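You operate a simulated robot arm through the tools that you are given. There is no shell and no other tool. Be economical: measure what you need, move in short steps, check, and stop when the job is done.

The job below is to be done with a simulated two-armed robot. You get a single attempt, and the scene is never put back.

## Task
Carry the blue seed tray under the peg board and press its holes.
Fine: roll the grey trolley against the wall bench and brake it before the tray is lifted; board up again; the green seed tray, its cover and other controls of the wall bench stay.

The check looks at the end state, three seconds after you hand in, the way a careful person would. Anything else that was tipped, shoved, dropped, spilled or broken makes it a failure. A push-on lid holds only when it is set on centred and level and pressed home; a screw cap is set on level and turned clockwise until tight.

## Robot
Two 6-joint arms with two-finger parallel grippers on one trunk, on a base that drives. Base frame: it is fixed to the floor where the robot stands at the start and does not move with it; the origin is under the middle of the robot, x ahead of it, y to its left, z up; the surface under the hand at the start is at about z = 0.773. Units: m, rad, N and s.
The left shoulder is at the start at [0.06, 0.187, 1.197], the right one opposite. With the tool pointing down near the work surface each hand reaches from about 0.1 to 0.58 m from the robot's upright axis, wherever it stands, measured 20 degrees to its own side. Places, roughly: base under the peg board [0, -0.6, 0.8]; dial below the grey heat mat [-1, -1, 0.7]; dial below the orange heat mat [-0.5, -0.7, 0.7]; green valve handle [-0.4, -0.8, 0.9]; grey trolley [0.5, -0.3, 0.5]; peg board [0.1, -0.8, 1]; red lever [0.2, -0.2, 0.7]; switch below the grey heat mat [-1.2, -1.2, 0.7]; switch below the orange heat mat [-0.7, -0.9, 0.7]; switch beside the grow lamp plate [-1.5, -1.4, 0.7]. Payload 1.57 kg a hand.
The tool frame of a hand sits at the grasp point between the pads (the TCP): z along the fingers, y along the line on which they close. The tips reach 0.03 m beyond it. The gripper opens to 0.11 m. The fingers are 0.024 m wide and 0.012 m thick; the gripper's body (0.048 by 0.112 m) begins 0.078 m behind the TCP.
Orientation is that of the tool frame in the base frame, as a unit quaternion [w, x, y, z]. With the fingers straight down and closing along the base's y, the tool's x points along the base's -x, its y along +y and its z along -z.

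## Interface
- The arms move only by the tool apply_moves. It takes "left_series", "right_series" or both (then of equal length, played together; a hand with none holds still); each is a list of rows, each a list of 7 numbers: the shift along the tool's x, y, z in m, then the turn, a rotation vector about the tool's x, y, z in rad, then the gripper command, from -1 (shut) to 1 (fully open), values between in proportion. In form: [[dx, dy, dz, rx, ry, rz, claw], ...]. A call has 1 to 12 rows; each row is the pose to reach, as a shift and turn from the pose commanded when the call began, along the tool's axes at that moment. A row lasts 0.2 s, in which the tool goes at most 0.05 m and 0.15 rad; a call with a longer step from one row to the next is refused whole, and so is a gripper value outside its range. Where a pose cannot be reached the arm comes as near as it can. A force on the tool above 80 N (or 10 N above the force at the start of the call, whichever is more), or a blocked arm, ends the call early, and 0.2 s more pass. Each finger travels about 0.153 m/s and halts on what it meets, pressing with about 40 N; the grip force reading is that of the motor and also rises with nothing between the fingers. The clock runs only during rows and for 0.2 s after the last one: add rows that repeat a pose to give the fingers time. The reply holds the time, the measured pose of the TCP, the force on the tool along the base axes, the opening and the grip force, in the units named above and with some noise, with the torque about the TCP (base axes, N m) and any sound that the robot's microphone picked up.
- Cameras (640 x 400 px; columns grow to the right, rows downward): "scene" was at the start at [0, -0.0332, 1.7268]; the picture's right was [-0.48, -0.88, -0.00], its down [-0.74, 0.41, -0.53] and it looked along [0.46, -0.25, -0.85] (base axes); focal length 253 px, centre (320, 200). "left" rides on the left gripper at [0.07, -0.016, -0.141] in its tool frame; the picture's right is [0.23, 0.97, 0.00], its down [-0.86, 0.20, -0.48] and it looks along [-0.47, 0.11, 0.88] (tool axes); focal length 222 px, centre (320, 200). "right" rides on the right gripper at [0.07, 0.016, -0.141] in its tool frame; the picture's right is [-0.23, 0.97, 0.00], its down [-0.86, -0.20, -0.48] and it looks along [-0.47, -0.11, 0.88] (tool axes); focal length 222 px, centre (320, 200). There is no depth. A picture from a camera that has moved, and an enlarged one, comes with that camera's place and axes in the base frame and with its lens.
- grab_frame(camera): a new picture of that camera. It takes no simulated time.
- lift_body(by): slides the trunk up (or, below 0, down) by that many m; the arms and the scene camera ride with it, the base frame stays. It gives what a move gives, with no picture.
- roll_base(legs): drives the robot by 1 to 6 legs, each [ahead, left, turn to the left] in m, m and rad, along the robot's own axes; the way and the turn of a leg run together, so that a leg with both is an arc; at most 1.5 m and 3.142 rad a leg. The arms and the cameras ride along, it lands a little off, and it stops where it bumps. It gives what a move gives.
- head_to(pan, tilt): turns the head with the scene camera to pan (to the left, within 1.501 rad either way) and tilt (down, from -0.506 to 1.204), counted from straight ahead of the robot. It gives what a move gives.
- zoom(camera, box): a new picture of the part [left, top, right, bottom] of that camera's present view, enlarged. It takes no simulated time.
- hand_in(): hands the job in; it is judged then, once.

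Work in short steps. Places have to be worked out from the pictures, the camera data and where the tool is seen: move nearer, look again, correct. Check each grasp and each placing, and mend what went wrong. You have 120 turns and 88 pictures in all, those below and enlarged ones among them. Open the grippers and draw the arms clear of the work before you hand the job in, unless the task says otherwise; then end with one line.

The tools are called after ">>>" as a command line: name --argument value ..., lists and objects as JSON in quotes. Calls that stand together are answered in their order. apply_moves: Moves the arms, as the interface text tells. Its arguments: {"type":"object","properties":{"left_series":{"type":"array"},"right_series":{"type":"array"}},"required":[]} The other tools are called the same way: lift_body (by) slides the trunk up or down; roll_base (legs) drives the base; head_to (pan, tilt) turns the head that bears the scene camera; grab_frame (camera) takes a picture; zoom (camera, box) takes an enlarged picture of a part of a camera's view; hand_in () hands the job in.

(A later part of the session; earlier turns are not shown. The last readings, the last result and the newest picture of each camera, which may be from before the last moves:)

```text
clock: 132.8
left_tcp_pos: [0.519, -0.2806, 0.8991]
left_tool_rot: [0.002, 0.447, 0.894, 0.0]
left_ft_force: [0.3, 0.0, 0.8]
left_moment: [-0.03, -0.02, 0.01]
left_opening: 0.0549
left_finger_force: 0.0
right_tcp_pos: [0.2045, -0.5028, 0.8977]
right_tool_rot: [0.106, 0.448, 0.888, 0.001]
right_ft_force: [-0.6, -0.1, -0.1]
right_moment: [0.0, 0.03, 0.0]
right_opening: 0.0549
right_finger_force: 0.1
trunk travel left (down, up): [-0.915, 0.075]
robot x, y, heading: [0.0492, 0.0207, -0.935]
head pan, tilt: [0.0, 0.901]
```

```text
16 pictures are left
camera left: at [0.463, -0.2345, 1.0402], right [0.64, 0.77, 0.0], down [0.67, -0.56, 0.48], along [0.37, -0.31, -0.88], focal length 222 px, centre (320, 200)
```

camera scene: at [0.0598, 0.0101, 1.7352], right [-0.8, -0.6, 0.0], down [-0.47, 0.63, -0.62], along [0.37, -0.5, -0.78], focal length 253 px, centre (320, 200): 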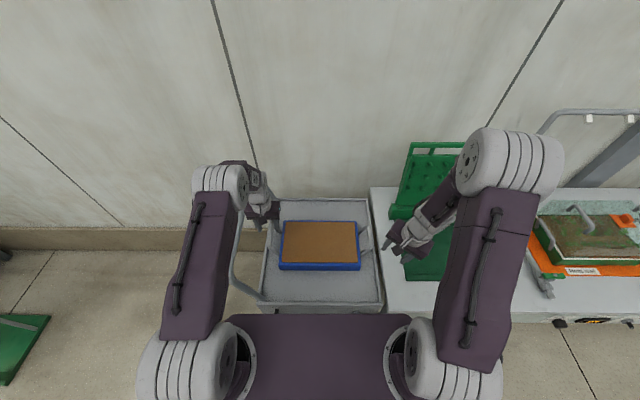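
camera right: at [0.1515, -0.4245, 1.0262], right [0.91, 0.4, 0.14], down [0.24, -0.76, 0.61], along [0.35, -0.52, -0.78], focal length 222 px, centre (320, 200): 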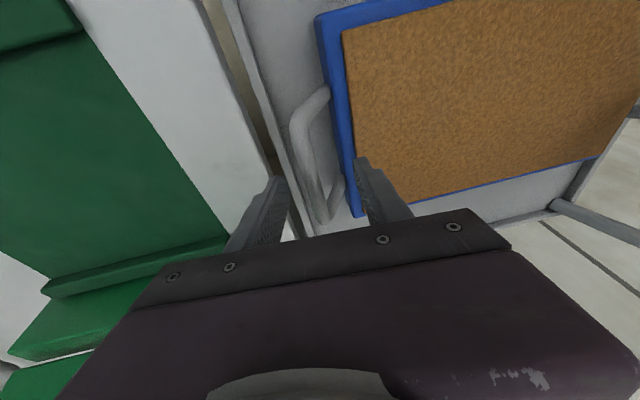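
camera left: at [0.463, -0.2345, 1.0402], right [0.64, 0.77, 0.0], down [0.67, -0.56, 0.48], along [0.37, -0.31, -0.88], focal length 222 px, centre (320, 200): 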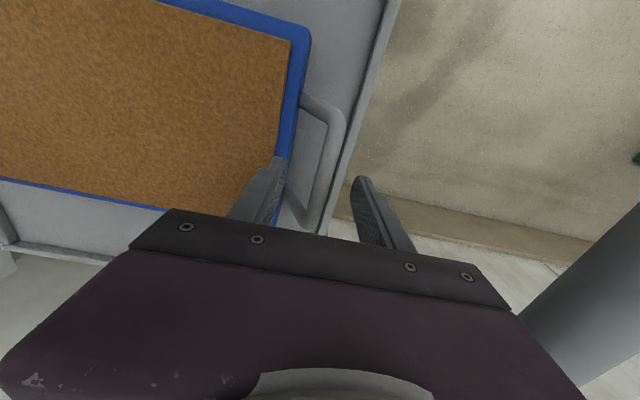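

Bars lie about 8 mm left of the left TCP and 7 mm right of the right TCP. I correct, descend to z≈0.865 and close both hands.

>>> apply_moves --left_series '[[0, 0.007, 0.01, 0, 0, 0, 0], [0, 0.007, 0.022, 0, 0, 0, 0], [0, 0.007, 0.034, 0, 0, 0, 0], [0, 0.007, 0.034, 0, 0, 0, -0.5], [0, 0.007, 0.034, 0, 0, 0, -1], [0, 0.007, 0.034, 0, 0, 0, -1], [0, 0.007, 0.034, 0, 0, 0, -1]]' --right_series '[[0.002, -0.008, 0.01, 0, 0, 0, 0], [0.0042, -0.009, 0.021, 0, 0, 0, 0], [0.0063, -0.0102, 0.0315, 0, 0, 0, 0], [0.0063, -0.0102, 0.0315, 0, 0, 0, -0.5], [0.0063, -0.0102, 0.0315, 0, 0, 0, -1], [0.0063, -0.0102, 0.0315, 0, 0, 0, -1], [0.0063, -0.0102, 0.0315, 0, 0, 0, -1]]'

>>> grab_frame --camera "right"

>>> grab_frame --camera "left"

```text
clock: 134.4
left_tcp_pos: [0.5212, -0.2774, 0.8652]
left_tool_rot: [0.001, 0.447, 0.895, -0.004]
left_ft_force: [-47.4, -32.3, 4.1]
left_moment: [0.2, -0.11, -0.63]
left_opening: 0.0141
left_finger_force: 30.6
right_tcp_pos: [0.2009, -0.5024, 0.8655]
right_tool_rot: [0.106, 0.447, 0.888, 0.004]
right_ft_force: [51.2, 27.1, 5.6]
right_moment: [0.2, 0.42, -0.64]
right_opening: 0.0141
right_finger_force: 30.2
trunk travel left (down, up): [-0.915, 0.075]
robot x, y, heading: [0.0518, 0.0245, -0.935]
head pan, tilt: [0.0, 0.901]
```

```text
15 pictures are left
camera right: at [0.1472, -0.4259, 0.9933], right [0.9, 0.41, 0.14], down [0.25, -0.76, 0.6], along [0.35, -0.51, -0.78], focal length 222 px, centre (320, 200)
```

right: 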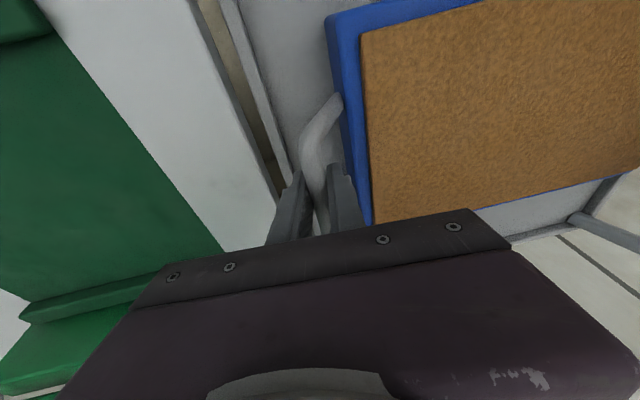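

```text
14 pictures are left
camera left: at [0.466, -0.2313, 1.0064], right [0.64, 0.77, -0.01], down [0.67, -0.56, 0.48], along [0.36, -0.31, -0.88], focal length 222 px, centre (320, 200)
```

left: 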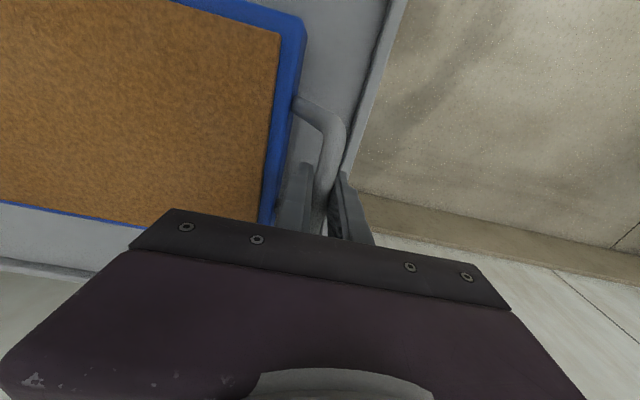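

Both handles are held (14 mm), but the hands pull 57 N outward against each other. I ease them inward by about 5 mm each.

>>> apply_moves --left_series '[[0, -0.002, 0, 0, 0, 0, -1], [0, -0.004, 0, 0, 0, 0, -1], [0, -0.005, 0, 0, 0, 0, -1], [0, -0.005, 0, 0, 0, 0, -1]]' --right_series '[[0, 0.002, 0, 0, 0, 0, -1], [0, 0.004, 0, 0, 0, 0, -1], [0, 0.005, 0, 0, 0, 0, -1], [0, 0.005, 0, 0, 0, 0, -1]]'

>>> lift_body --by 0.03

>>> grab_frame --camera "scene"

```text
clock: 135.4
left_tcp_pos: [0.5211, -0.2779, 0.8646]
left_tool_rot: [0.002, 0.447, 0.895, -0.001]
left_ft_force: [-16.8, -7.9, 8.9]
left_moment: [0.4, 0.22, -0.7]
left_opening: 0.0138
left_finger_force: 30.2
right_tcp_pos: [0.203, -0.5023, 0.8651]
right_tool_rot: [0.105, 0.448, 0.888, 0.001]
right_ft_force: [16.6, 9.0, -0.3]
right_moment: [0.46, 0.43, -0.48]
right_opening: 0.0139
right_finger_force: 30.1
trunk travel left (down, up): [-0.915, 0.075]
robot x, y, heading: [0.0552, 0.0239, -0.928]
head pan, tilt: [0.0, 0.901]
```

```text
clock: 136.2
left_tcp_pos: [0.5203, -0.2773, 0.8937]
left_tool_rot: [0.001, 0.447, 0.895, -0.001]
left_ft_force: [-9.2, -3.0, -6.0]
left_moment: [-0.47, -0.35, -0.72]
left_opening: 0.0136
left_finger_force: 30.7
right_tcp_pos: [0.2029, -0.504, 0.8955]
right_tool_rot: [0.106, 0.448, 0.888, 0.002]
right_ft_force: [9.2, 3.0, -4.7]
right_moment: [0.51, 0.37, -0.37]
right_opening: 0.0139
right_finger_force: 30.2
trunk travel left (down, up): [-0.945, 0.045]
robot x, y, heading: [0.0551, 0.0242, -0.937]
head pan, tilt: [0.0, 0.901]
```

```text
13 pictures are left
camera scene: at [0.0637, 0.01, 1.8552], right [-0.8, -0.6, 0.0], down [-0.47, 0.63, -0.62], along [0.37, -0.5, -0.78], focal length 253 px, centre (320, 200)
```

scene: 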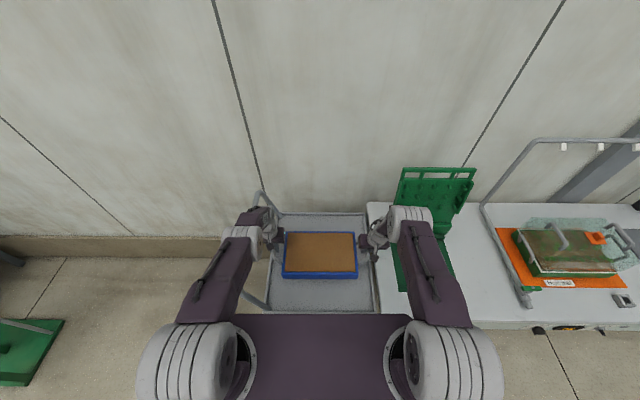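

The tray lifts level (≈11 N total). The base plate measures l -0.275…-0.54, f 0.40…0.65 with front and rear lips, centre ≈(f 0.525, l -0.405). I raise the trunk fully and drive right 0.40 m as a first stage.

>>> lift_body --by 0.044

>>> roll_base --legs '[[0, -0.2, 0], [0, -0.22, 0]]'

>>> grab_frame --camera "scene"

```text
clock: 137.0
left_tcp_pos: [0.521, -0.2792, 0.9382]
left_tool_rot: [0.001, 0.448, 0.894, -0.001]
left_ft_force: [-1.9, 2.3, -5.3]
left_moment: [0.01, 0.03, -0.7]
left_opening: 0.0138
left_finger_force: 30.3
right_tcp_pos: [0.2034, -0.5047, 0.9378]
right_tool_rot: [0.105, 0.449, 0.888, 0.002]
right_ft_force: [2.1, -2.6, -6.6]
right_moment: [0.08, 0.08, -0.48]
right_opening: 0.0139
right_finger_force: 30.2
trunk travel left (down, up): [-0.989, 0.001]
robot x, y, heading: [0.0532, 0.0225, -0.934]
head pan, tilt: [0.0, 0.901]
```

```text
clock: 139.9
left_tcp_pos: [0.1836, -0.5292, 0.9371]
left_tool_rot: [0.0, 0.447, 0.895, -0.002]
left_ft_force: [14.4, 13.9, -6.0]
left_moment: [-0.06, 0.06, -0.7]
left_opening: 0.0137
left_finger_force: 30.0
right_tcp_pos: [-0.1339, -0.7535, 0.9396]
right_tool_rot: [0.103, 0.448, 0.888, 0.001]
right_ft_force: [-13.8, -12.4, -5.0]
right_moment: [0.05, -0.03, -0.61]
right_opening: 0.0138
right_finger_force: 30.5
trunk travel left (down, up): [-0.989, 0.001]
robot x, y, heading: [-0.2864, -0.2243, -0.932]
head pan, tilt: [0.0, 0.901]
```

```text
12 pictures are left
camera scene: at [-0.2696, -0.2379, 1.8992], right [-0.8, -0.6, 0.0], down [-0.47, 0.63, -0.62], along [0.37, -0.5, -0.78], focal length 253 px, centre (320, 200)
```

scene: 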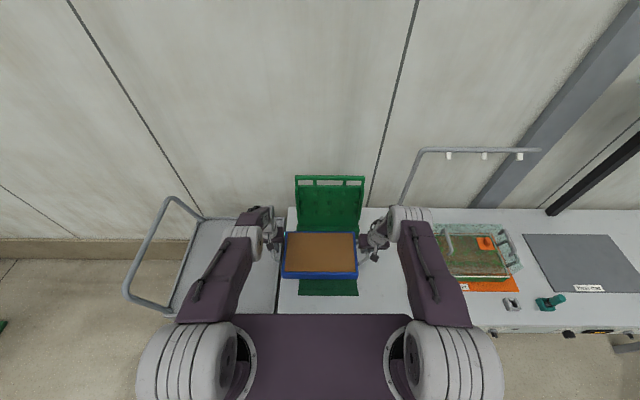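

The tray is over the plate region, centre l≈-0.36. I zoom to measure its offset from the plate.

>>> zoom --camera "scene" --box '[265, 160, 395, 310]'

```text
2.67 times, centred on (330, 235) of scene
camera zoom: at [-0.2696, -0.2379, 1.8992], right [-0.8, -0.6, 0.0], down [-0.47, 0.63, -0.62], along [0.37, -0.5, -0.78], focal length 674 px, centre (293, 107)
```

zoom: 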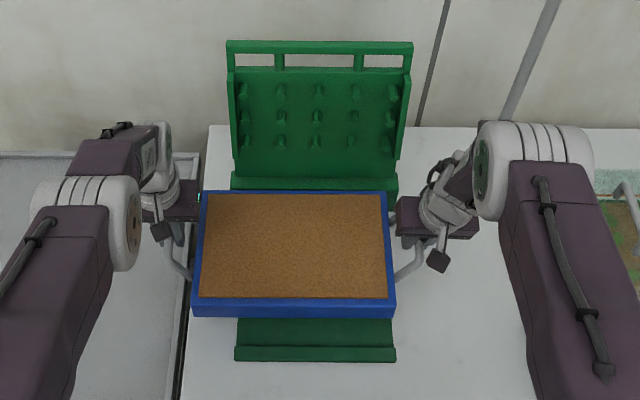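

The plate centre is at l≈-0.397 against the tray's -0.360. I shift right 37 mm, lower 2 cm and look again to judge the fore–aft fit between the lips.

>>> roll_base --legs '[[0, -0.037, 0]]'

>>> lift_body --by -0.022

>>> zoom --camera "scene" --box '[265, 190, 395, 310]'

>>> zoom --camera "left" --box '[0, 0, 340, 240]'

```text
clock: 140.8
left_tcp_pos: [0.1557, -0.547, 0.9362]
left_tool_rot: [0.0, 0.448, 0.894, -0.002]
left_ft_force: [-0.5, 3.5, -5.2]
left_moment: [-0.31, -0.09, -0.72]
left_opening: 0.0137
left_finger_force: 30.5
right_tcp_pos: [-0.1606, -0.7729, 0.9402]
right_tool_rot: [0.104, 0.448, 0.888, -0.001]
right_ft_force: [1.9, -2.2, -4.9]
right_moment: [0.25, 0.26, -0.55]
right_opening: 0.0139
right_finger_force: 30.5
trunk travel left (down, up): [-0.989, 0.001]
robot x, y, heading: [-0.3143, -0.2467, -0.934]
head pan, tilt: [0.0, 0.901]
```

```text
clock: 141.5
left_tcp_pos: [0.154, -0.5486, 0.9149]
left_tool_rot: [0.0, 0.448, 0.894, -0.001]
left_ft_force: [-1.0, 3.0, -5.2]
left_moment: [-0.48, -0.33, -0.63]
left_opening: 0.0138
left_finger_force: 30.4
right_tcp_pos: [-0.163, -0.7759, 0.9178]
right_tool_rot: [0.105, 0.448, 0.888, 0.001]
right_ft_force: [3.5, -2.5, -4.9]
right_moment: [0.54, 0.37, -0.4]
right_opening: 0.0138
right_finger_force: 30.3
trunk travel left (down, up): [-0.967, 0.023]
robot x, y, heading: [-0.316, -0.2489, -0.933]
head pan, tilt: [0.0, 0.901]
```

```text
3.33 times, centred on (330, 250) of scene
camera zoom: at [-0.3003, -0.2614, 1.8772], right [-0.8, -0.6, 0.0], down [-0.47, 0.63, -0.62], along [0.37, -0.5, -0.78], focal length 842 px, centre (287, 33)
```

zoom: 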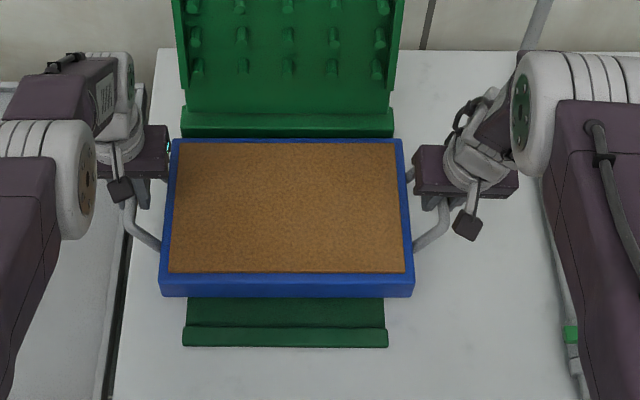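

```text
1.67 times, centred on (170, 120) of left
camera zoom: at [0.1, -0.5038, 1.0563], right [0.64, 0.77, 0.0], down [0.67, -0.56, 0.48], along [0.37, -0.31, -0.88], focal length 370 px, centre (570, 333)
```

zoom: 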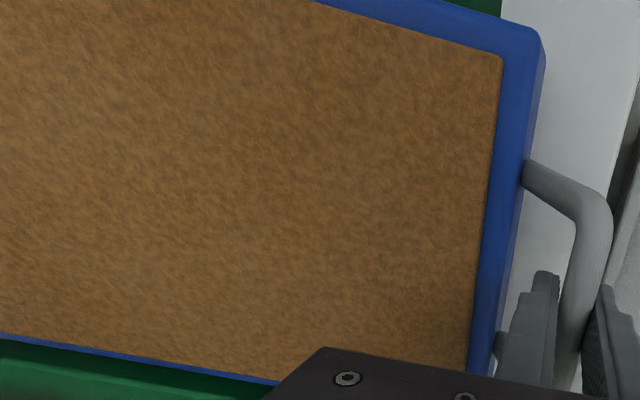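

Laterally centred now. Fore–aft the tray sits ~2 cm too far back relative to the lips' centre, so I drive back 18 mm and lower another 2 cm to compare.

>>> roll_base --legs '[[-0.018, 0, 0]]'

>>> lift_body --by -0.015

>>> zoom --camera "scene" --box '[265, 190, 395, 310]'

```text
clock: 142.3
left_tcp_pos: [0.1427, -0.5388, 0.9135]
left_tool_rot: [-0.002, 0.447, 0.894, 0.001]
left_ft_force: [-1.8, 0.5, -5.9]
left_moment: [0.1, 0.13, -0.54]
left_opening: 0.0136
left_finger_force: 29.7
right_tcp_pos: [-0.1734, -0.7647, 0.915]
right_tool_rot: [0.105, 0.448, 0.888, 0.003]
right_ft_force: [2.8, -1.6, -5.5]
right_moment: [-0.04, -0.01, -0.42]
right_opening: 0.014
right_finger_force: 30.4
trunk travel left (down, up): [-0.967, 0.023]
robot x, y, heading: [-0.3267, -0.2345, -0.933]
head pan, tilt: [0.0, 0.901]
```

```text
clock: 142.9
left_tcp_pos: [0.1392, -0.5341, 0.9018]
left_tool_rot: [0.002, 0.446, 0.895, 0.0]
left_ft_force: [-3.9, 3.6, 12.0]
left_moment: [-0.56, -0.45, -0.49]
left_opening: 0.014
left_finger_force: 30.3
right_tcp_pos: [-0.178, -0.7603, 0.9036]
right_tool_rot: [0.107, 0.448, 0.887, 0.001]
right_ft_force: [-1.0, -0.3, -1.2]
right_moment: [-0.74, -0.59, 0.01]
right_opening: 0.0141
right_finger_force: 30.5
trunk travel left (down, up): [-0.952, 0.038]
robot x, y, heading: [-0.329, -0.2347, -0.932]
head pan, tilt: [0.0, 0.901]
```

```text
3.33 times, centred on (330, 250) of scene
camera zoom: at [-0.3198, -0.2447, 1.8624], right [-0.8, -0.6, 0.0], down [-0.47, 0.63, -0.62], along [0.37, -0.5, -0.78], focal length 842 px, centre (287, 33)
```

zoom: 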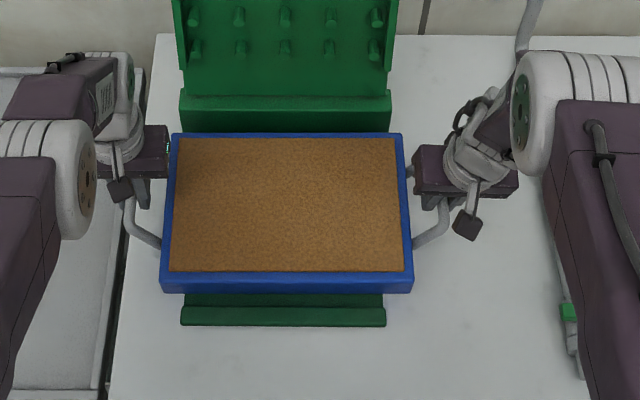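

Contact began (12 N on the left hand) with ~18 mm of gap at the front lip, so the rear edge probably sits on the rear lip. I raise 6 mm, move back 9 mm and lower again.

>>> lift_body --by 0.008

>>> roll_base --legs '[[-0.009, 0, 0]]'

>>> lift_body --by -0.012

>>> zoom --camera "scene" --box '[265, 190, 395, 310]'

```text
clock: 143.5
left_tcp_pos: [0.141, -0.5349, 0.9091]
left_tool_rot: [-0.001, 0.448, 0.894, 0.0]
left_ft_force: [-0.6, 0.5, -5.3]
left_moment: [0.1, -0.03, -0.31]
left_opening: 0.0138
left_finger_force: 30.0
right_tcp_pos: [-0.1761, -0.7615, 0.9099]
right_tool_rot: [0.106, 0.448, 0.888, 0.002]
right_ft_force: [-0.4, -0.7, -5.4]
right_moment: [0.13, -0.04, 0.11]
right_opening: 0.0138
right_finger_force: 30.5
trunk travel left (down, up): [-0.96, 0.03]
robot x, y, heading: [-0.3232, -0.2339, -0.933]
head pan, tilt: [0.0, 0.901]
```

```text
clock: 144.2
left_tcp_pos: [0.1365, -0.5297, 0.9079]
left_tool_rot: [-0.001, 0.447, 0.895, 0.001]
left_ft_force: [-0.2, 0.4, -5.0]
left_moment: [0.14, 0.1, -0.36]
left_opening: 0.0136
left_finger_force: 30.6
right_tcp_pos: [-0.1798, -0.756, 0.9098]
right_tool_rot: [0.104, 0.449, 0.887, 0.003]
right_ft_force: [-0.4, -1.5, -5.4]
right_moment: [0.01, 0.0, 0.08]
right_opening: 0.0136
right_finger_force: 29.9
trunk travel left (down, up): [-0.96, 0.03]
robot x, y, heading: [-0.3316, -0.2274, -0.933]
head pan, tilt: [0.0, 0.901]
```

```text
clock: 144.8
left_tcp_pos: [0.1342, -0.5269, 0.8987]
left_tool_rot: [0.001, 0.448, 0.894, 0.0]
left_ft_force: [-0.7, 0.9, 6.3]
left_moment: [0.7, 0.47, -0.36]
left_opening: 0.0139
left_finger_force: 30.4
right_tcp_pos: [-0.1815, -0.7536, 0.8986]
right_tool_rot: [0.105, 0.449, 0.887, 0.001]
right_ft_force: [0.3, -1.0, -2.2]
right_moment: [0.74, 0.55, 0.07]
right_opening: 0.0139
right_finger_force: 30.6
trunk travel left (down, up): [-0.948, 0.042]
robot x, y, heading: [-0.3312, -0.2272, -0.931]
head pan, tilt: [0.0, 0.901]
```

```text
3.33 times, centred on (330, 250) of scene
camera zoom: at [-0.3219, -0.2399, 1.8585], right [-0.8, -0.6, 0.0], down [-0.47, 0.63, -0.62], along [0.37, -0.5, -0.78], focal length 842 px, centre (287, 33)
```

zoom: 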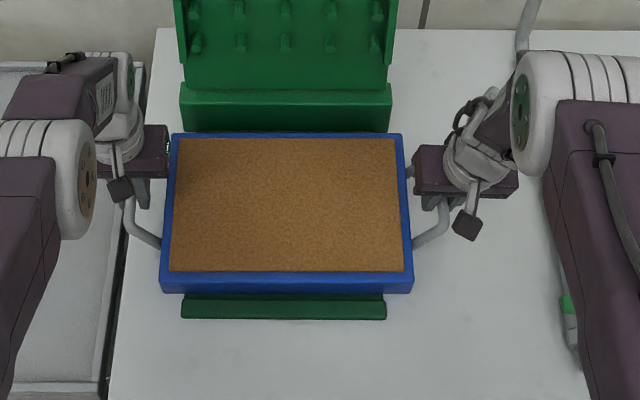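

The contact moment has reversed sign, so it now touches in front: the right place lies between. I raise slightly, go 4 mm forward and lower again.

>>> lift_body --by 0.008

>>> roll_base --legs '[[0.005, 0, 0]]'

>>> lift_body --by -0.012

```text
clock: 145.4
left_tcp_pos: [0.1349, -0.5274, 0.9043]
left_tool_rot: [0.0, 0.447, 0.895, 0.0]
left_ft_force: [-0.1, 0.4, -5.1]
left_moment: [-0.2, -0.21, -0.29]
left_opening: 0.0137
left_finger_force: 30.4
right_tcp_pos: [-0.1821, -0.7555, 0.9066]
right_tool_rot: [0.106, 0.448, 0.888, 0.002]
right_ft_force: [-0.3, 0.4, -6.0]
right_moment: [0.38, 0.22, 0.1]
right_opening: 0.0139
right_finger_force: 30.1
trunk travel left (down, up): [-0.956, 0.034]
robot x, y, heading: [-0.3297, -0.227, -0.93]
head pan, tilt: [0.0, 0.901]
```

```text
clock: 146.1
left_tcp_pos: [0.139, -0.5316, 0.9044]
left_tool_rot: [0.0, 0.447, 0.895, -0.001]
left_ft_force: [0.1, 0.6, -5.0]
left_moment: [0.0, 0.02, -0.29]
left_opening: 0.0136
left_finger_force: 30.9
right_tcp_pos: [-0.1794, -0.7577, 0.9063]
right_tool_rot: [0.106, 0.449, 0.887, 0.001]
right_ft_force: [0.8, 1.5, -6.3]
right_moment: [0.04, 0.08, 0.09]
right_opening: 0.0137
right_finger_force: 30.2
trunk travel left (down, up): [-0.956, 0.034]
robot x, y, heading: [-0.3271, -0.2312, -0.928]
head pan, tilt: [0.0, 0.901]
```

```text
clock: 146.7
left_tcp_pos: [0.1371, -0.532, 0.8985]
left_tool_rot: [0.004, 0.448, 0.894, -0.003]
left_ft_force: [-1.8, -6.0, 25.8]
left_moment: [0.0, -0.11, -0.74]
left_opening: 0.0138
left_finger_force: 31.3
right_tcp_pos: [-0.1791, -0.7578, 0.9003]
right_tool_rot: [0.11, 0.448, 0.887, -0.001]
right_ft_force: [5.8, -0.1, 25.5]
right_moment: [-0.16, -0.02, 0.7]
right_opening: 0.0141
right_finger_force: 30.9
trunk travel left (down, up): [-0.944, 0.046]
robot x, y, heading: [-0.3271, -0.2364, -0.931]
head pan, tilt: [0.0, 0.901]
```

Both hands now carry 25 N upward with no pitch moment: the tray is resting. I zoom on its front edge to see whether it sits inside the lips.

>>> zoom --camera "scene" --box '[280, 225, 385, 295]'

```text
5.71 times, centred on (332, 260) of scene
camera zoom: at [-0.3225, -0.2382, 1.8552], right [-0.8, -0.6, 0.0], down [-0.47, 0.63, -0.62], along [0.37, -0.5, -0.78], focal length 1443 px, centre (249, -143)
```

zoom: 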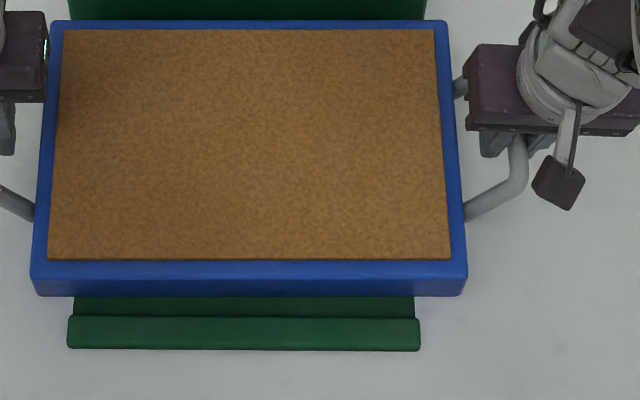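

The front gap is ~15 mm here, while the centred value is ~9–10 mm (the earlier position, which was clear of the rear lip). I raise, move back 5 mm and set it down there.

>>> lift_body --by 0.012

>>> roll_base --legs '[[-0.005, 0, 0]]'

>>> lift_body --by -0.015

```text
clock: 147.3
left_tcp_pos: [0.1388, -0.5312, 0.9031]
left_tool_rot: [-0.001, 0.447, 0.894, 0.001]
left_ft_force: [-1.2, -0.2, -5.1]
left_moment: [0.25, 0.13, -0.23]
left_opening: 0.0137
left_finger_force: 30.2
right_tcp_pos: [-0.1783, -0.7577, 0.9052]
right_tool_rot: [0.105, 0.449, 0.888, 0.001]
right_ft_force: [2.5, 1.0, -5.6]
right_moment: [-0.16, -0.12, 0.2]
right_opening: 0.0136
right_finger_force: 30.1
trunk travel left (down, up): [-0.956, 0.034]
robot x, y, heading: [-0.3281, -0.2304, -0.931]
head pan, tilt: [0.0, 0.901]
```

```text
clock: 148.0
left_tcp_pos: [0.1362, -0.5295, 0.904]
left_tool_rot: [0.0, 0.448, 0.894, 0.001]
left_ft_force: [-1.9, -1.4, -5.4]
left_moment: [0.3, 0.15, -0.23]
left_opening: 0.0135
left_finger_force: 30.0
right_tcp_pos: [-0.1809, -0.7563, 0.9051]
right_tool_rot: [0.106, 0.449, 0.887, 0.002]
right_ft_force: [3.3, 1.2, -6.1]
right_moment: [-0.13, -0.07, 0.15]
right_opening: 0.0135
right_finger_force: 30.6
trunk travel left (down, up): [-0.956, 0.034]
robot x, y, heading: [-0.3332, -0.2281, -0.932]
head pan, tilt: [0.0, 0.901]
```

```text
clock: 148.6
left_tcp_pos: [0.1351, -0.5274, 0.8907]
left_tool_rot: [0.0, 0.448, 0.894, 0.0]
left_ft_force: [1.4, -2.3, 3.9]
left_moment: [0.8, 0.58, -0.11]
left_opening: 0.0139
left_finger_force: 30.4
right_tcp_pos: [-0.1788, -0.7557, 0.8916]
right_tool_rot: [0.107, 0.448, 0.887, 0.002]
right_ft_force: [4.2, -1.2, 7.5]
right_moment: [0.76, 0.52, 0.04]
right_opening: 0.0135
right_finger_force: 30.3
trunk travel left (down, up): [-0.941, 0.049]
robot x, y, heading: [-0.3304, -0.228, -0.934]
head pan, tilt: [0.0, 0.901]
```

It dropped 8 mm lower with little force: it's inside the lips now. I lower 4 mm more to confirm it seats.

>>> lift_body --by -0.005

```text
clock: 149.2
left_tcp_pos: [0.1347, -0.5278, 0.8867]
left_tool_rot: [0.003, 0.446, 0.895, -0.001]
left_ft_force: [-3.0, -3.7, 11.2]
left_moment: [-0.54, -0.4, -0.15]
left_opening: 0.0135
left_finger_force: 29.8
right_tcp_pos: [-0.1814, -0.7552, 0.8897]
right_tool_rot: [0.109, 0.448, 0.887, -0.001]
right_ft_force: [9.6, -3.1, 15.0]
right_moment: [-0.49, -0.3, -0.25]
right_opening: 0.0136
right_finger_force: 30.3
trunk travel left (down, up): [-0.936, 0.054]
robot x, y, heading: [-0.3321, -0.2245, -0.93]
head pan, tilt: [0.0, 0.901]
```

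The tray is seated (tray bottom ≈ z 0.796, 37 N shared). I open both hands and raise them off the handles with the trunk.

>>> apply_moves --left_series '[[0, 0, 0, 0, 0, 0, -0.5], [0, 0, 0, 0, 0, 0, 0], [0, 0, 0, 0, 0, 0, 0], [0, 0, 0, 0, 0, 0, 0]]' --right_series '[[0, 0, 0, 0, 0, 0, -0.5], [0, 0, 0, 0, 0, 0, 0], [0, 0, 0, 0, 0, 0, 0], [0, 0, 0, 0, 0, 0, 0]]'

>>> lift_body --by 0.054

>>> apply_moves --left_series '[[0, 0, -0.04, 0, 0, 0, 0], [0, 0, -0.08, 0, 0, 0, 0], [0.02, 0, -0.12, 0, 0, 0, 0], [0.05, 0, -0.15, 0, 0, 0, 0], [0.08, 0, -0.18, 0, 0, 0, 0], [0.1, -0.03, -0.22, 0, 0, 0, 0], [0.12, -0.06, -0.25, 0, 0, 0, 0], [0.14, -0.08, -0.28, 0, 0, 0, 0]]' --right_series '[[0, 0, -0.03, 0, 0, 0, 0], [0, 0, -0.06, 0, -0.05, 0, 0], [0, 0, -0.09, 0, -0.1, 0, 0], [0, 0, -0.12, 0, -0.15, 0, 0], [0.02, 0, -0.15, 0, -0.2, 0, 0], [0.04, 0, -0.18, 0, -0.25, 0, 0], [0.06, 0, -0.21, 0, -0.3, 0, 0], [0.08, 0, -0.24, 0, -0.35, 0, 0]]'

>>> zoom --camera "scene" --box '[230, 140, 430, 310]'

```text
clock: 150.2
left_tcp_pos: [0.1353, -0.5281, 0.8848]
left_tool_rot: [0.0, 0.448, 0.894, -0.001]
left_ft_force: [-0.4, -0.1, 0.3]
left_moment: [0.0, -0.01, -0.03]
left_opening: 0.055
left_finger_force: 0.1
right_tcp_pos: [-0.182, -0.7548, 0.8864]
right_tool_rot: [0.106, 0.45, 0.887, 0.0]
right_ft_force: [-0.1, -0.2, 0.1]
right_moment: [0.01, 0.02, 0.01]
right_opening: 0.0552
right_finger_force: 0.0
trunk travel left (down, up): [-0.936, 0.054]
robot x, y, heading: [-0.3334, -0.2212, -0.932]
head pan, tilt: [0.0, 0.901]
```

```text
clock: 151.1
left_tcp_pos: [0.1351, -0.5276, 0.9383]
left_tool_rot: [-0.001, 0.448, 0.894, 0.0]
left_ft_force: [0.5, 0.0, -0.3]
left_moment: [-0.04, 0.0, -0.03]
left_opening: 0.055
left_finger_force: 0.1
right_tcp_pos: [-0.1812, -0.755, 0.942]
right_tool_rot: [0.107, 0.448, 0.887, 0.001]
right_ft_force: [0.6, -0.2, -0.2]
right_moment: [0.0, -0.01, 0.01]
right_opening: 0.055
right_finger_force: 0.0
trunk travel left (down, up): [-0.99, 0.0]
robot x, y, heading: [-0.3351, -0.2265, -0.929]
head pan, tilt: [0.0, 0.901]
```

```text
refused: row 6 steps farther than a row can; nothing moved
```

```text
2.35 times, centred on (330, 225) of scene
camera zoom: at [-0.3215, -0.2398, 1.9002], right [-0.8, -0.6, 0.0], down [-0.47, 0.63, -0.62], along [0.37, -0.5, -0.78], focal length 594 px, centre (296, 141)
```

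zoom: 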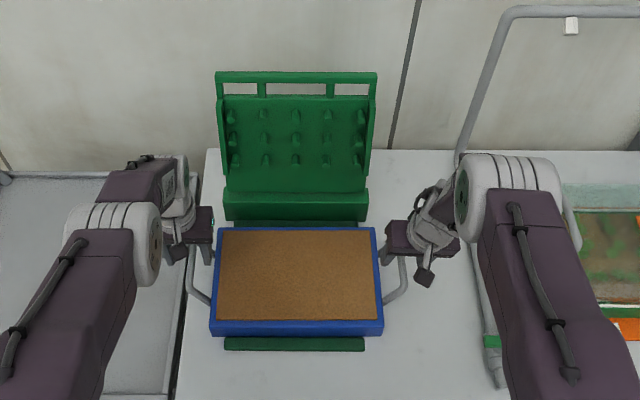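

The tray sits between both lips. The board's top rail is at f≈0.705, z≈1.19, centred on l≈-0.40. I raise both hands, pitching the left one toward horizontal for gripping the rail from the front.

>>> apply_moves --left_series '[[0, 0, -0.03, 0, 0, 0, 0], [0, 0, -0.06, 0, 0, 0, 0], [0.01, 0, -0.09, 0, -0.1, 0, 0], [0.02, 0, -0.12, 0, -0.2, 0, 0], [0.025, -0.01, -0.14, 0, -0.3, 0, 0], [0.03, -0.02, -0.16, 0, -0.4, 0, 0], [0.035, -0.03, -0.18, 0, -0.5, 0, 0], [0.04, -0.04, -0.2, 0, -0.6, 0, 0], [0.045, -0.05, -0.22, 0, -0.7, 0, 0], [0.05, -0.06, -0.24, 0, -0.8, 0, 0], [0.05, -0.07, -0.25, 0, -0.9, 0, 0], [0.05, -0.08, -0.25, 0, -1.0, 0, 0]]' --right_series '[[0, 0, -0.03, 0, 0, 0, 0], [0, 0, -0.06, 0, 0, 0, 0], [0, 0, -0.09, 0, -0.05, 0, 0], [0.005, 0, -0.12, 0, -0.1, 0, 0], [0.01, 0, -0.14, 0, -0.15, 0, 0], [0.015, 0, -0.16, 0, -0.2, 0, 0], [0.02, 0, -0.18, 0, -0.25, 0, 0], [0.025, 0, -0.2, 0, -0.3, 0, 0], [0.03, 0, -0.22, 0, -0.35, 0, 0], [0.035, 0, -0.24, 0, -0.4, 0, 0], [0.04, 0, -0.26, 0, -0.45, 0, 0], [0.04, 0, -0.28, 0, -0.5, 0, 0]]'

```text
clock: 153.7
left_tcp_pos: [0.0561, -0.5928, 1.2251]
left_tool_rot: [0.418, 0.396, 0.791, -0.207]
left_ft_force: [0.5, -0.6, 0.3]
left_moment: [0.02, 0.0, -0.04]
left_opening: 0.0551
left_finger_force: 0.1
left hand out of reach, approached as far as the arm can: row 11, 12
right_tcp_pos: [-0.2579, -0.6979, 1.2081]
right_tool_rot: [0.323, 0.434, 0.834, -0.109]
right_ft_force: [-1.0, -1.1, 0.2]
right_moment: [0.04, -0.02, -0.01]
right_opening: 0.0551
right_finger_force: 0.0
trunk travel left (down, up): [-0.99, 0.0]
robot x, y, heading: [-0.3311, -0.2271, -0.928]
head pan, tilt: [0.0, 0.901]
```

The left hand points forward and 33° down, which suits the fold. I roll it 90° so that the fingers close across the rail, moving it forward and onto the board's centreline.

>>> apply_moves --left_series '[[-0.002, -0.008, 0.006, 0, 0, 0.131, 0], [-0.005, -0.016, 0.013, 0, 0, 0.262, 0], [-0.007, -0.024, 0.019, 0, 0, 0.393, 0], [-0.01, -0.032, 0.026, 0, 0, 0.524, 0], [-0.012, -0.04, 0.032, 0, 0, 0.654, 0], [-0.015, -0.048, 0.039, 0, 0, 0.785, 0], [-0.017, -0.056, 0.045, 0, 0, 0.916, 0], [-0.02, -0.064, 0.051, 0, 0, 1.047, 0], [-0.022, -0.072, 0.058, 0, 0, 1.178, 0], [-0.025, -0.08, 0.064, 0, 0, 1.309, 0], [-0.027, -0.088, 0.071, 0, 0, 1.44, 0], [-0.029, -0.095, 0.077, 0, 0, 1.571, 0]]'

>>> grab_frame --camera "left"

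```text
clock: 156.3
left_tcp_pos: [0.0284, -0.7154, 1.207]
left_tool_rot: [0.454, 0.833, 0.277, 0.153]
left_ft_force: [-0.5, 0.2, 0.2]
left_moment: [0.01, 0.0, -0.02]
left_opening: 0.0551
left_finger_force: 0.0
left hand out of reach, approached as far as the arm can: row 1
right_tcp_pos: [-0.2554, -0.6966, 1.2068]
right_tool_rot: [0.323, 0.434, 0.834, -0.11]
right_ft_force: [-0.5, -0.5, 0.1]
right_moment: [0.0, -0.02, -0.04]
right_opening: 0.0553
right_finger_force: 0.0
trunk travel left (down, up): [-0.99, 0.0]
robot x, y, heading: [-0.3342, -0.2228, -0.929]
head pan, tilt: [0.0, 0.901]
```

```text
4 pictures are left
camera left: at [0.0077, -0.5717, 1.2696], right [0.49, -0.29, 0.82], down [-0.86, -0.28, 0.42], along [0.1, -0.92, -0.38], focal length 222 px, centre (320, 200)
```

left: 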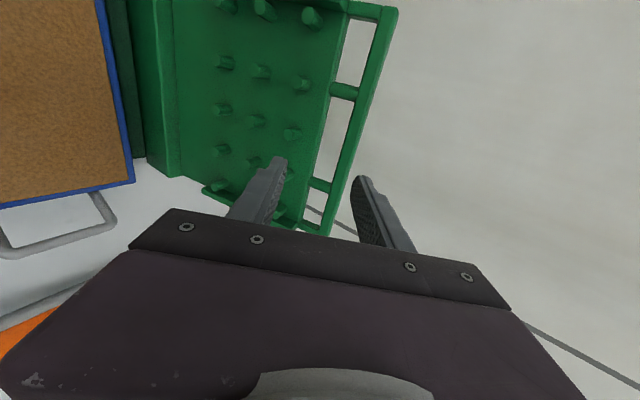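

Clear view: the rail (f≈0.72, z≈1.174) and its central window (l -0.34…-0.45) lie ahead. I set the opening to 40 mm, align, drive 5.5 cm forward and slide the fingers over the rail.

>>> apply_moves --left_series '[[0, 0.006, 0.004, 0, 0, 0, -0.27], [0, 0.011, 0.007, 0, 0, 0, -0.27]]'

>>> roll_base --legs '[[0.055, 0, 0]]'

>>> apply_moves --left_series '[[0, 0, 0.015, 0, 0, 0, -0.27], [0, 0, 0.03, 0, 0, 0, -0.27], [0, 0, 0.045, 0, 0, 0, -0.27], [0, 0, 0.058, 0, 0, 0, -0.27]]'

>>> zoom --camera "left" --box '[160, 20, 480, 240]'

```text
clock: 156.9
left_tcp_pos: [0.0359, -0.7228, 1.2124]
left_tool_rot: [0.454, 0.833, 0.277, 0.151]
left_ft_force: [-0.2, -0.6, -0.7]
left_moment: [0.03, -0.04, 0.0]
left_opening: 0.0404
left_finger_force: 0.0
right_tcp_pos: [-0.257, -0.6963, 1.2067]
right_tool_rot: [0.323, 0.435, 0.833, -0.11]
right_ft_force: [0.1, 0.1, -0.3]
right_moment: [0.02, 0.02, 0.0]
right_opening: 0.0552
right_finger_force: 0.0
trunk travel left (down, up): [-0.99, 0.0]
robot x, y, heading: [-0.3321, -0.2268, -0.936]
head pan, tilt: [0.0, 0.901]
```

```text
clock: 157.9
left_tcp_pos: [0.0621, -0.7576, 1.2179]
left_tool_rot: [0.459, 0.83, 0.277, 0.153]
left_ft_force: [-0.3, 0.6, 0.2]
left_moment: [-0.04, -0.05, 0.0]
left_opening: 0.0402
left_finger_force: 0.1
right_tcp_pos: [-0.2309, -0.7318, 1.2099]
right_tool_rot: [0.326, 0.434, 0.833, -0.112]
right_ft_force: [0.0, 0.5, 0.7]
right_moment: [-0.03, -0.05, 0.0]
right_opening: 0.0551
right_finger_force: 0.0
trunk travel left (down, up): [-0.99, 0.0]
robot x, y, heading: [-0.2975, -0.2724, -0.932]
head pan, tilt: [0.0, 0.901]
```

```text
clock: 158.9
left_tcp_pos: [0.1002, -0.8092, 1.1789]
left_tool_rot: [0.454, 0.834, 0.276, 0.151]
left_ft_force: [-0.6, 0.0, -0.3]
left_moment: [-0.03, 0.01, -0.02]
left_opening: 0.0403
left_finger_force: 0.1
right_tcp_pos: [-0.2222, -0.7438, 1.2044]
right_tool_rot: [0.321, 0.435, 0.834, -0.109]
right_ft_force: [0.5, -0.9, 0.0]
right_moment: [0.04, -0.01, -0.01]
right_opening: 0.0551
right_finger_force: 0.0
trunk travel left (down, up): [-0.99, 0.0]
robot x, y, heading: [-0.2986, -0.2731, -0.927]
head pan, tilt: [0.0, 0.901]
```

```text
1.82 times, centred on (320, 130) of left
camera zoom: at [0.0789, -0.6658, 1.2418], right [0.5, -0.29, 0.82], down [-0.86, -0.28, 0.43], along [0.1, -0.92, -0.38], focal length 404 px, centre (320, 327)
```

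zoom: 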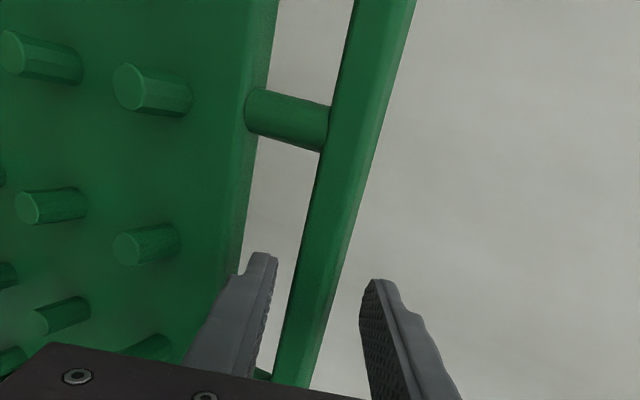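

The rail runs between the two fingers. I close to confirm it is caught.

>>> apply_moves --left_series '[[0, 0, 0, 0, 0, 0, -0.6], [0, 0, 0, 0, 0, 0, -1], [0, 0, 0, 0, 0, 0, -1], [0, 0, 0, 0, 0, 0, -1]]'

```text
clock: 159.9
left_tcp_pos: [0.095, -0.8041, 1.1781]
left_tool_rot: [0.453, 0.834, 0.276, 0.151]
left_ft_force: [-7.9, 11.2, -14.1]
left_moment: [0.58, 0.02, -0.11]
left_opening: 0.0158
left_finger_force: 31.1
right_tcp_pos: [-0.2255, -0.7395, 1.2066]
right_tool_rot: [0.322, 0.435, 0.833, -0.111]
right_ft_force: [-0.6, -0.3, 0.1]
right_moment: [0.01, 0.0, 0.01]
right_opening: 0.0553
right_finger_force: 0.2
trunk travel left (down, up): [-0.99, 0.0]
robot x, y, heading: [-0.2988, -0.2699, -0.933]
head pan, tilt: [0.0, 0.901]
```

Rail gripped (16 mm) at f≈0.704, z≈1.178. With the arm held fixed, I'll fold the board by backing the base and lowering the trunk along the arc (hinge ≈ f 0.675, z 0.84). First step: back 5.5 cm.

>>> roll_base --legs '[[-0.055, 0, 0]]'

>>> roll_base --legs '[[-0.03, 0, 0]]'

```text
clock: 160.8
left_tcp_pos: [0.0724, -0.7729, 1.1842]
left_tool_rot: [0.459, 0.83, 0.278, 0.152]
left_ft_force: [2.9, -1.6, 15.7]
left_moment: [0.03, -0.89, -0.19]
left_opening: 0.0158
left_finger_force: 31.3
right_tcp_pos: [-0.2503, -0.7048, 1.2042]
right_tool_rot: [0.32, 0.435, 0.834, -0.109]
right_ft_force: [0.0, -1.1, 0.3]
right_moment: [0.03, 0.05, 0.02]
right_opening: 0.0551
right_finger_force: 0.0
trunk travel left (down, up): [-0.99, 0.0]
robot x, y, heading: [-0.3264, -0.2278, -0.933]
head pan, tilt: [0.0, 0.901]
```

```text
clock: 161.7
left_tcp_pos: [0.0544, -0.7483, 1.1838]
left_tool_rot: [0.459, 0.83, 0.277, 0.153]
left_ft_force: [2.2, 0.8, -14.3]
left_moment: [0.44, -0.35, -0.24]
left_opening: 0.0159
left_finger_force: 31.5
right_tcp_pos: [-0.2692, -0.6798, 1.2041]
right_tool_rot: [0.319, 0.435, 0.835, -0.109]
right_ft_force: [0.5, -0.7, 0.3]
right_moment: [0.04, -0.01, 0.02]
right_opening: 0.0551
right_finger_force: 0.1
trunk travel left (down, up): [-0.99, 0.0]
robot x, y, heading: [-0.3481, -0.2058, -0.936]
head pan, tilt: [0.0, 0.901]
```

Force shows the arc's top near f≈0.67, matching the estimate. Next I back 8 cm in two pieces with the trunk lowering 2 cm.

>>> roll_base --legs '[[-0.04, 0, 0]]'

>>> lift_body --by -0.012

>>> roll_base --legs '[[-0.04, 0, 0]]'

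>>> lift_body --by -0.014

```text
clock: 162.5
left_tcp_pos: [0.0264, -0.7131, 1.1927]
left_tool_rot: [0.467, 0.825, 0.278, 0.155]
left_ft_force: [-1.7, 1.6, 8.0]
left_moment: [-0.15, 0.04, 0.0]
left_opening: 0.0001
left_finger_force: 20.9
right_tcp_pos: [-0.2978, -0.6417, 1.2062]
right_tool_rot: [0.322, 0.434, 0.834, -0.109]
right_ft_force: [-0.2, -0.7, -0.7]
right_moment: [0.03, 0.01, -0.01]
right_opening: 0.055
right_finger_force: 0.0
trunk travel left (down, up): [-0.99, 0.0]
robot x, y, heading: [-0.374, -0.1718, -0.935]
head pan, tilt: [0.0, 0.901]
```

```text
clock: 163.1
left_tcp_pos: [0.0262, -0.7124, 1.1829]
left_tool_rot: [0.469, 0.824, 0.277, 0.156]
left_ft_force: [-2.8, 1.8, 14.5]
left_moment: [-0.33, -0.08, -0.04]
left_opening: 0.0
left_finger_force: 21.3
right_tcp_pos: [-0.2989, -0.6407, 1.1947]
right_tool_rot: [0.324, 0.435, 0.833, -0.11]
right_ft_force: [0.0, -0.5, -0.2]
right_moment: [-0.02, 0.02, -0.01]
right_opening: 0.055
right_finger_force: 0.0
trunk travel left (down, up): [-0.978, 0.012]
robot x, y, heading: [-0.3701, -0.1745, -0.937]
head pan, tilt: [0.0, 0.901]
```

```text
clock: 164.0
left_tcp_pos: [0.0061, -0.6889, 1.1734]
left_tool_rot: [0.463, 0.828, 0.277, 0.153]
left_ft_force: [1.2, -1.0, -1.1]
left_moment: [0.01, 0.01, -0.03]
left_opening: 0.0003
left_finger_force: 21.7
right_tcp_pos: [-0.3161, -0.6167, 1.1916]
right_tool_rot: [0.319, 0.435, 0.835, -0.107]
right_ft_force: [0.5, -0.8, 0.0]
right_moment: [0.03, 0.0, 0.03]
right_opening: 0.0551
right_finger_force: 0.0
trunk travel left (down, up): [-0.978, 0.012]
robot x, y, heading: [-0.3953, -0.1416, -0.935]
head pan, tilt: [0.0, 0.901]
```

```text
clock: 164.6
left_tcp_pos: [0.0058, -0.6838, 1.1642]
left_tool_rot: [0.465, 0.827, 0.277, 0.154]
left_ft_force: [-0.7, -0.5, 0.0]
left_moment: [0.0, 0.01, 0.0]
left_opening: 0.0
left_finger_force: 20.9
right_tcp_pos: [-0.3195, -0.613, 1.179]
right_tool_rot: [0.321, 0.435, 0.834, -0.109]
right_ft_force: [-0.2, -0.5, -0.5]
right_moment: [0.03, 0.01, 0.02]
right_opening: 0.0552
right_finger_force: 0.0
trunk travel left (down, up): [-0.964, 0.026]
robot x, y, heading: [-0.3986, -0.14, -0.93]
head pan, tilt: [0.0, 0.901]
```

The rail slipped out of the fingers. I check where the board stands.

>>> zoom --camera "scene" --box '[230, 90, 430, 290]'

```text
2.00 times, centred on (330, 190) of scene
camera zoom: at [-0.3831, -0.1571, 1.8741], right [-0.8, -0.6, 0.0], down [-0.47, 0.63, -0.62], along [0.37, -0.5, -0.79], focal length 505 px, centre (300, 220)
```

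zoom: 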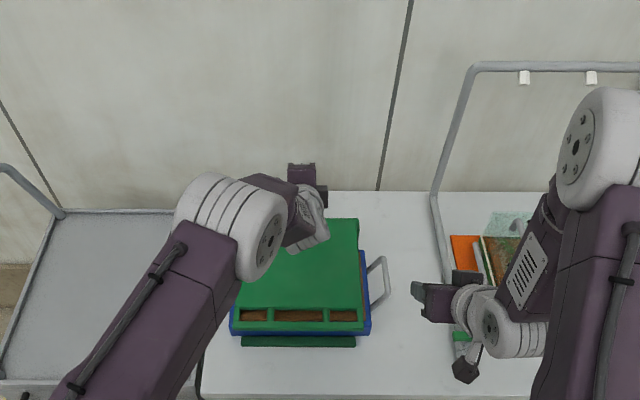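

The board has swung down onto the tray by itself, squarely. Now I press it home. I unroll the left hand and pitch it back to tool-down to push on the board's front.

>>> apply_moves --left_series '[[0, 0, -0.01, 0, 0, -0.131, -1], [0, 0, -0.02, 0, 0, -0.262, -1], [0, 0, -0.03, 0, 0, -0.393, -1], [0, 0, -0.04, 0, 0, -0.524, -1], [0, 0, -0.05, 0, 0, -0.654, -1], [0, 0, -0.06, 0, 0, -0.785, -1], [0, 0, -0.07, 0, 0, -0.916, -1], [0, 0, -0.08, 0, 0, -1.047, -1], [0, 0, -0.09, 0, 0, -1.178, -1], [0, 0, -0.1, 0, 0, -1.309, -1], [0, 0, -0.1, 0, 0, -1.44, -1], [0, 0, -0.1, 0, 0, -1.571, -1]]'

>>> apply_moves --left_series '[[0.008, 0, -0.012, 0, 0.14, 0, -1], [0.016, 0, -0.024, 0, 0.28, 0, -1], [0.024, 0, -0.035, 0, 0.42, 0, -1], [0.032, 0, -0.047, 0, 0.56, 0, -1], [0.04, 0, -0.059, 0, 0.7, 0, -1], [0.048, 0, -0.071, 0, 0.84, 0, -1], [0.0565, 0, -0.0825, 0, 0.97, 0, -1], [0.0565, 0, -0.0825, 0, 0.97, 0, -1]]'

```text
clock: 167.2
left_tcp_pos: [-0.0479, -0.6125, 1.2185]
left_tool_rot: [0.439, 0.386, 0.781, -0.22]
left_ft_force: [0.8, 0.6, -0.1]
left_moment: [0.01, 0.03, -0.01]
left_opening: 0.0001
left_finger_force: 21.0
right_tcp_pos: [-0.3209, -0.6099, 1.1814]
right_tool_rot: [0.323, 0.434, 0.834, -0.11]
right_ft_force: [-0.3, -0.2, -0.4]
right_moment: [0.01, 0.01, 0.02]
right_opening: 0.055
right_finger_force: 0.0
trunk travel left (down, up): [-0.964, 0.026]
robot x, y, heading: [-0.3961, -0.1394, -0.93]
head pan, tilt: [0.0, 0.901]
```

```text
clock: 169.0
left_tcp_pos: [-0.1077, -0.5317, 1.2018]
left_tool_rot: [0.113, 0.442, 0.889, -0.043]
left_ft_force: [-0.8, -0.6, -0.9]
left_moment: [-0.01, 0.01, -0.01]
left_opening: 0.0
left_finger_force: 21.5
left hand out of reach, approached as far as the arm can: row 6, 7, 8
right_tcp_pos: [-0.3201, -0.6102, 1.1806]
right_tool_rot: [0.323, 0.434, 0.834, -0.11]
right_ft_force: [0.2, -0.1, 0.4]
right_moment: [-0.01, 0.01, -0.01]
right_opening: 0.0549
right_finger_force: 0.0
trunk travel left (down, up): [-0.964, 0.026]
robot x, y, heading: [-0.396, -0.1414, -0.933]
head pan, tilt: [0.0, 0.901]
```

Nearly tool-down (tilt 0.24 rad). I drive 7 cm forward, lower the trunk 0.15 m, then push down with the arm until force builds.

>>> roll_base --legs '[[0.07, 0, 0]]'

>>> lift_body --by -0.15

>>> apply_moves --left_series '[[0, 0, 0.03, 0, 0, 0, -1], [0, 0, 0.06, 0, 0, 0, -1], [0, 0, 0.09, 0, 0, 0, -1], [0, 0, 0.11, 0, 0, 0, -1], [0, 0, 0.13, 0, 0, 0, -1], [0, 0, 0.145, 0, 0, 0, -1], [0, 0, 0.16, 0, 0, 0, -1], [0, 0, 0.175, 0, 0, 0, -1], [0, 0, 0.19, 0, 0, 0, -1]]'

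```text
clock: 170.1
left_tcp_pos: [-0.0739, -0.5801, 1.207]
left_tool_rot: [0.117, 0.441, 0.888, -0.046]
left_ft_force: [-0.2, 1.2, 0.6]
left_moment: [-0.09, -0.06, 0.04]
left_opening: 0.0003
left_finger_force: 21.4
right_tcp_pos: [-0.2866, -0.6574, 1.1843]
right_tool_rot: [0.326, 0.434, 0.833, -0.111]
right_ft_force: [0.5, 0.5, 0.5]
right_moment: [-0.02, -0.05, -0.02]
right_opening: 0.0551
right_finger_force: 0.0
trunk travel left (down, up): [-0.964, 0.026]
robot x, y, heading: [-0.3545, -0.1961, -0.929]
head pan, tilt: [0.0, 0.901]
```

```text
clock: 171.8
left_tcp_pos: [-0.0674, -0.5875, 1.0532]
left_tool_rot: [0.114, 0.442, 0.889, -0.042]
left_ft_force: [-1.5, 0.6, -0.7]
left_moment: [0.0, 0.02, -0.01]
left_opening: 0.0
left_finger_force: 21.2
right_tcp_pos: [-0.2816, -0.6658, 1.0302]
right_tool_rot: [0.322, 0.435, 0.834, -0.11]
right_ft_force: [0.4, 0.1, 0.7]
right_moment: [0.01, 0.01, -0.02]
right_opening: 0.055
right_finger_force: 0.0
trunk travel left (down, up): [-0.814, 0.176]
robot x, y, heading: [-0.3529, -0.2011, -0.93]
head pan, tilt: [0.0, 0.901]
```

```text
clock: 173.3
left_tcp_pos: [-0.046, -0.6171, 0.9276]
left_tool_rot: [0.126, 0.44, 0.887, -0.054]
left_ft_force: [-0.6, 8.5, 12.8]
left_moment: [-0.36, 0.2, -0.13]
left_opening: 0.0
left_finger_force: 21.2
right_tcp_pos: [-0.2845, -0.6575, 1.0358]
right_tool_rot: [0.326, 0.434, 0.832, -0.112]
right_ft_force: [0.3, 0.9, 0.2]
right_moment: [0.0, -0.01, -0.05]
right_opening: 0.0552
right_finger_force: 0.1
trunk travel left (down, up): [-0.814, 0.176]
robot x, y, heading: [-0.3575, -0.1942, -0.932]
head pan, tilt: [0.0, 0.901]
stopped in row 7 (left hand): the force on the tool passed its limit at 100 N (the readings are from after the stop); the commanded pose is now the measured one
```

Contact at tip z≈0.90, with a 100 N peak. I press again slowly to see whether the board sinks further.

>>> apply_moves --left_series '[[0, 0, 0.003, 0, 0, 0, -1], [0, 0, 0.006, 0, 0, 0, -1], [0, 0, 0.009, 0, 0, 0, -1], [0, 0, 0.012, 0, 0, 0, -1], [0, 0, 0.015, 0, 0, 0, -1], [0, 0, 0.018, 0, 0, 0, -1], [0, 0, 0.021, 0, 0, 0, -1], [0, 0, 0.024, 0, 0, 0, -1], [0, 0, 0.027, 0, 0, 0, -1], [0, 0, 0.03, 0, 0, 0, -1]]'

```text
clock: 173.7
left_tcp_pos: [-0.0442, -0.6218, 0.927]
left_tool_rot: [0.129, 0.44, 0.887, -0.058]
left_ft_force: [-11.9, 22.6, 59.7]
left_moment: [0.9, 0.49, -0.13]
left_opening: 0.0
left_finger_force: 21.5
right_tcp_pos: [-0.2834, -0.6585, 1.0347]
right_tool_rot: [0.326, 0.433, 0.833, -0.112]
right_ft_force: [0.5, -0.1, 0.5]
right_moment: [0.03, 0.02, 0.0]
right_opening: 0.0547
right_finger_force: 0.0
trunk travel left (down, up): [-0.814, 0.176]
robot x, y, heading: [-0.3523, -0.1977, -0.927]
head pan, tilt: [0.0, 0.901]
stopped in row 2 (left hand): the force on the tool passed its limit at 84 N (the readings are from after the stop); the commanded pose is now the measured one
```

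The board holds at 60–84 N without sinking. I add a little more with the trunk to be sure it's fully down.

>>> lift_body --by -0.01

>>> zoom --camera "scene" --box '[250, 180, 410, 300]'

```text
clock: 174.1
left_tcp_pos: [-0.0432, -0.6253, 0.9269]
left_tool_rot: [0.131, 0.44, 0.886, -0.061]
left_ft_force: [-13.4, 21.1, 53.6]
left_moment: [0.66, 0.36, -0.06]
left_opening: 0.0001
left_finger_force: 21.8
right_tcp_pos: [-0.2831, -0.658, 1.0296]
right_tool_rot: [0.326, 0.434, 0.833, -0.111]
right_ft_force: [0.5, -0.9, -1.3]
right_moment: [0.01, 0.02, 0.03]
right_opening: 0.055
right_finger_force: 0.1
trunk travel left (down, up): [-0.811, 0.179]
robot x, y, heading: [-0.3537, -0.1954, -0.934]
head pan, tilt: [0.0, 0.901]
stopped: the force on the tool passed its limit at 88 N (the readings are from after the stop); the commanded pose is now the measured one
```

```text
3.33 times, centred on (330, 240) of scene
camera zoom: at [-0.3514, -0.197, 1.721], right [-0.8, -0.6, 0.0], down [-0.47, 0.62, -0.63], along [0.37, -0.5, -0.78], focal length 842 px, centre (287, 67)
```

zoom: 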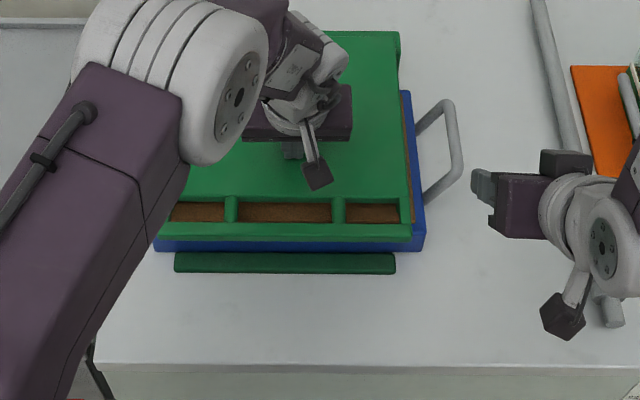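

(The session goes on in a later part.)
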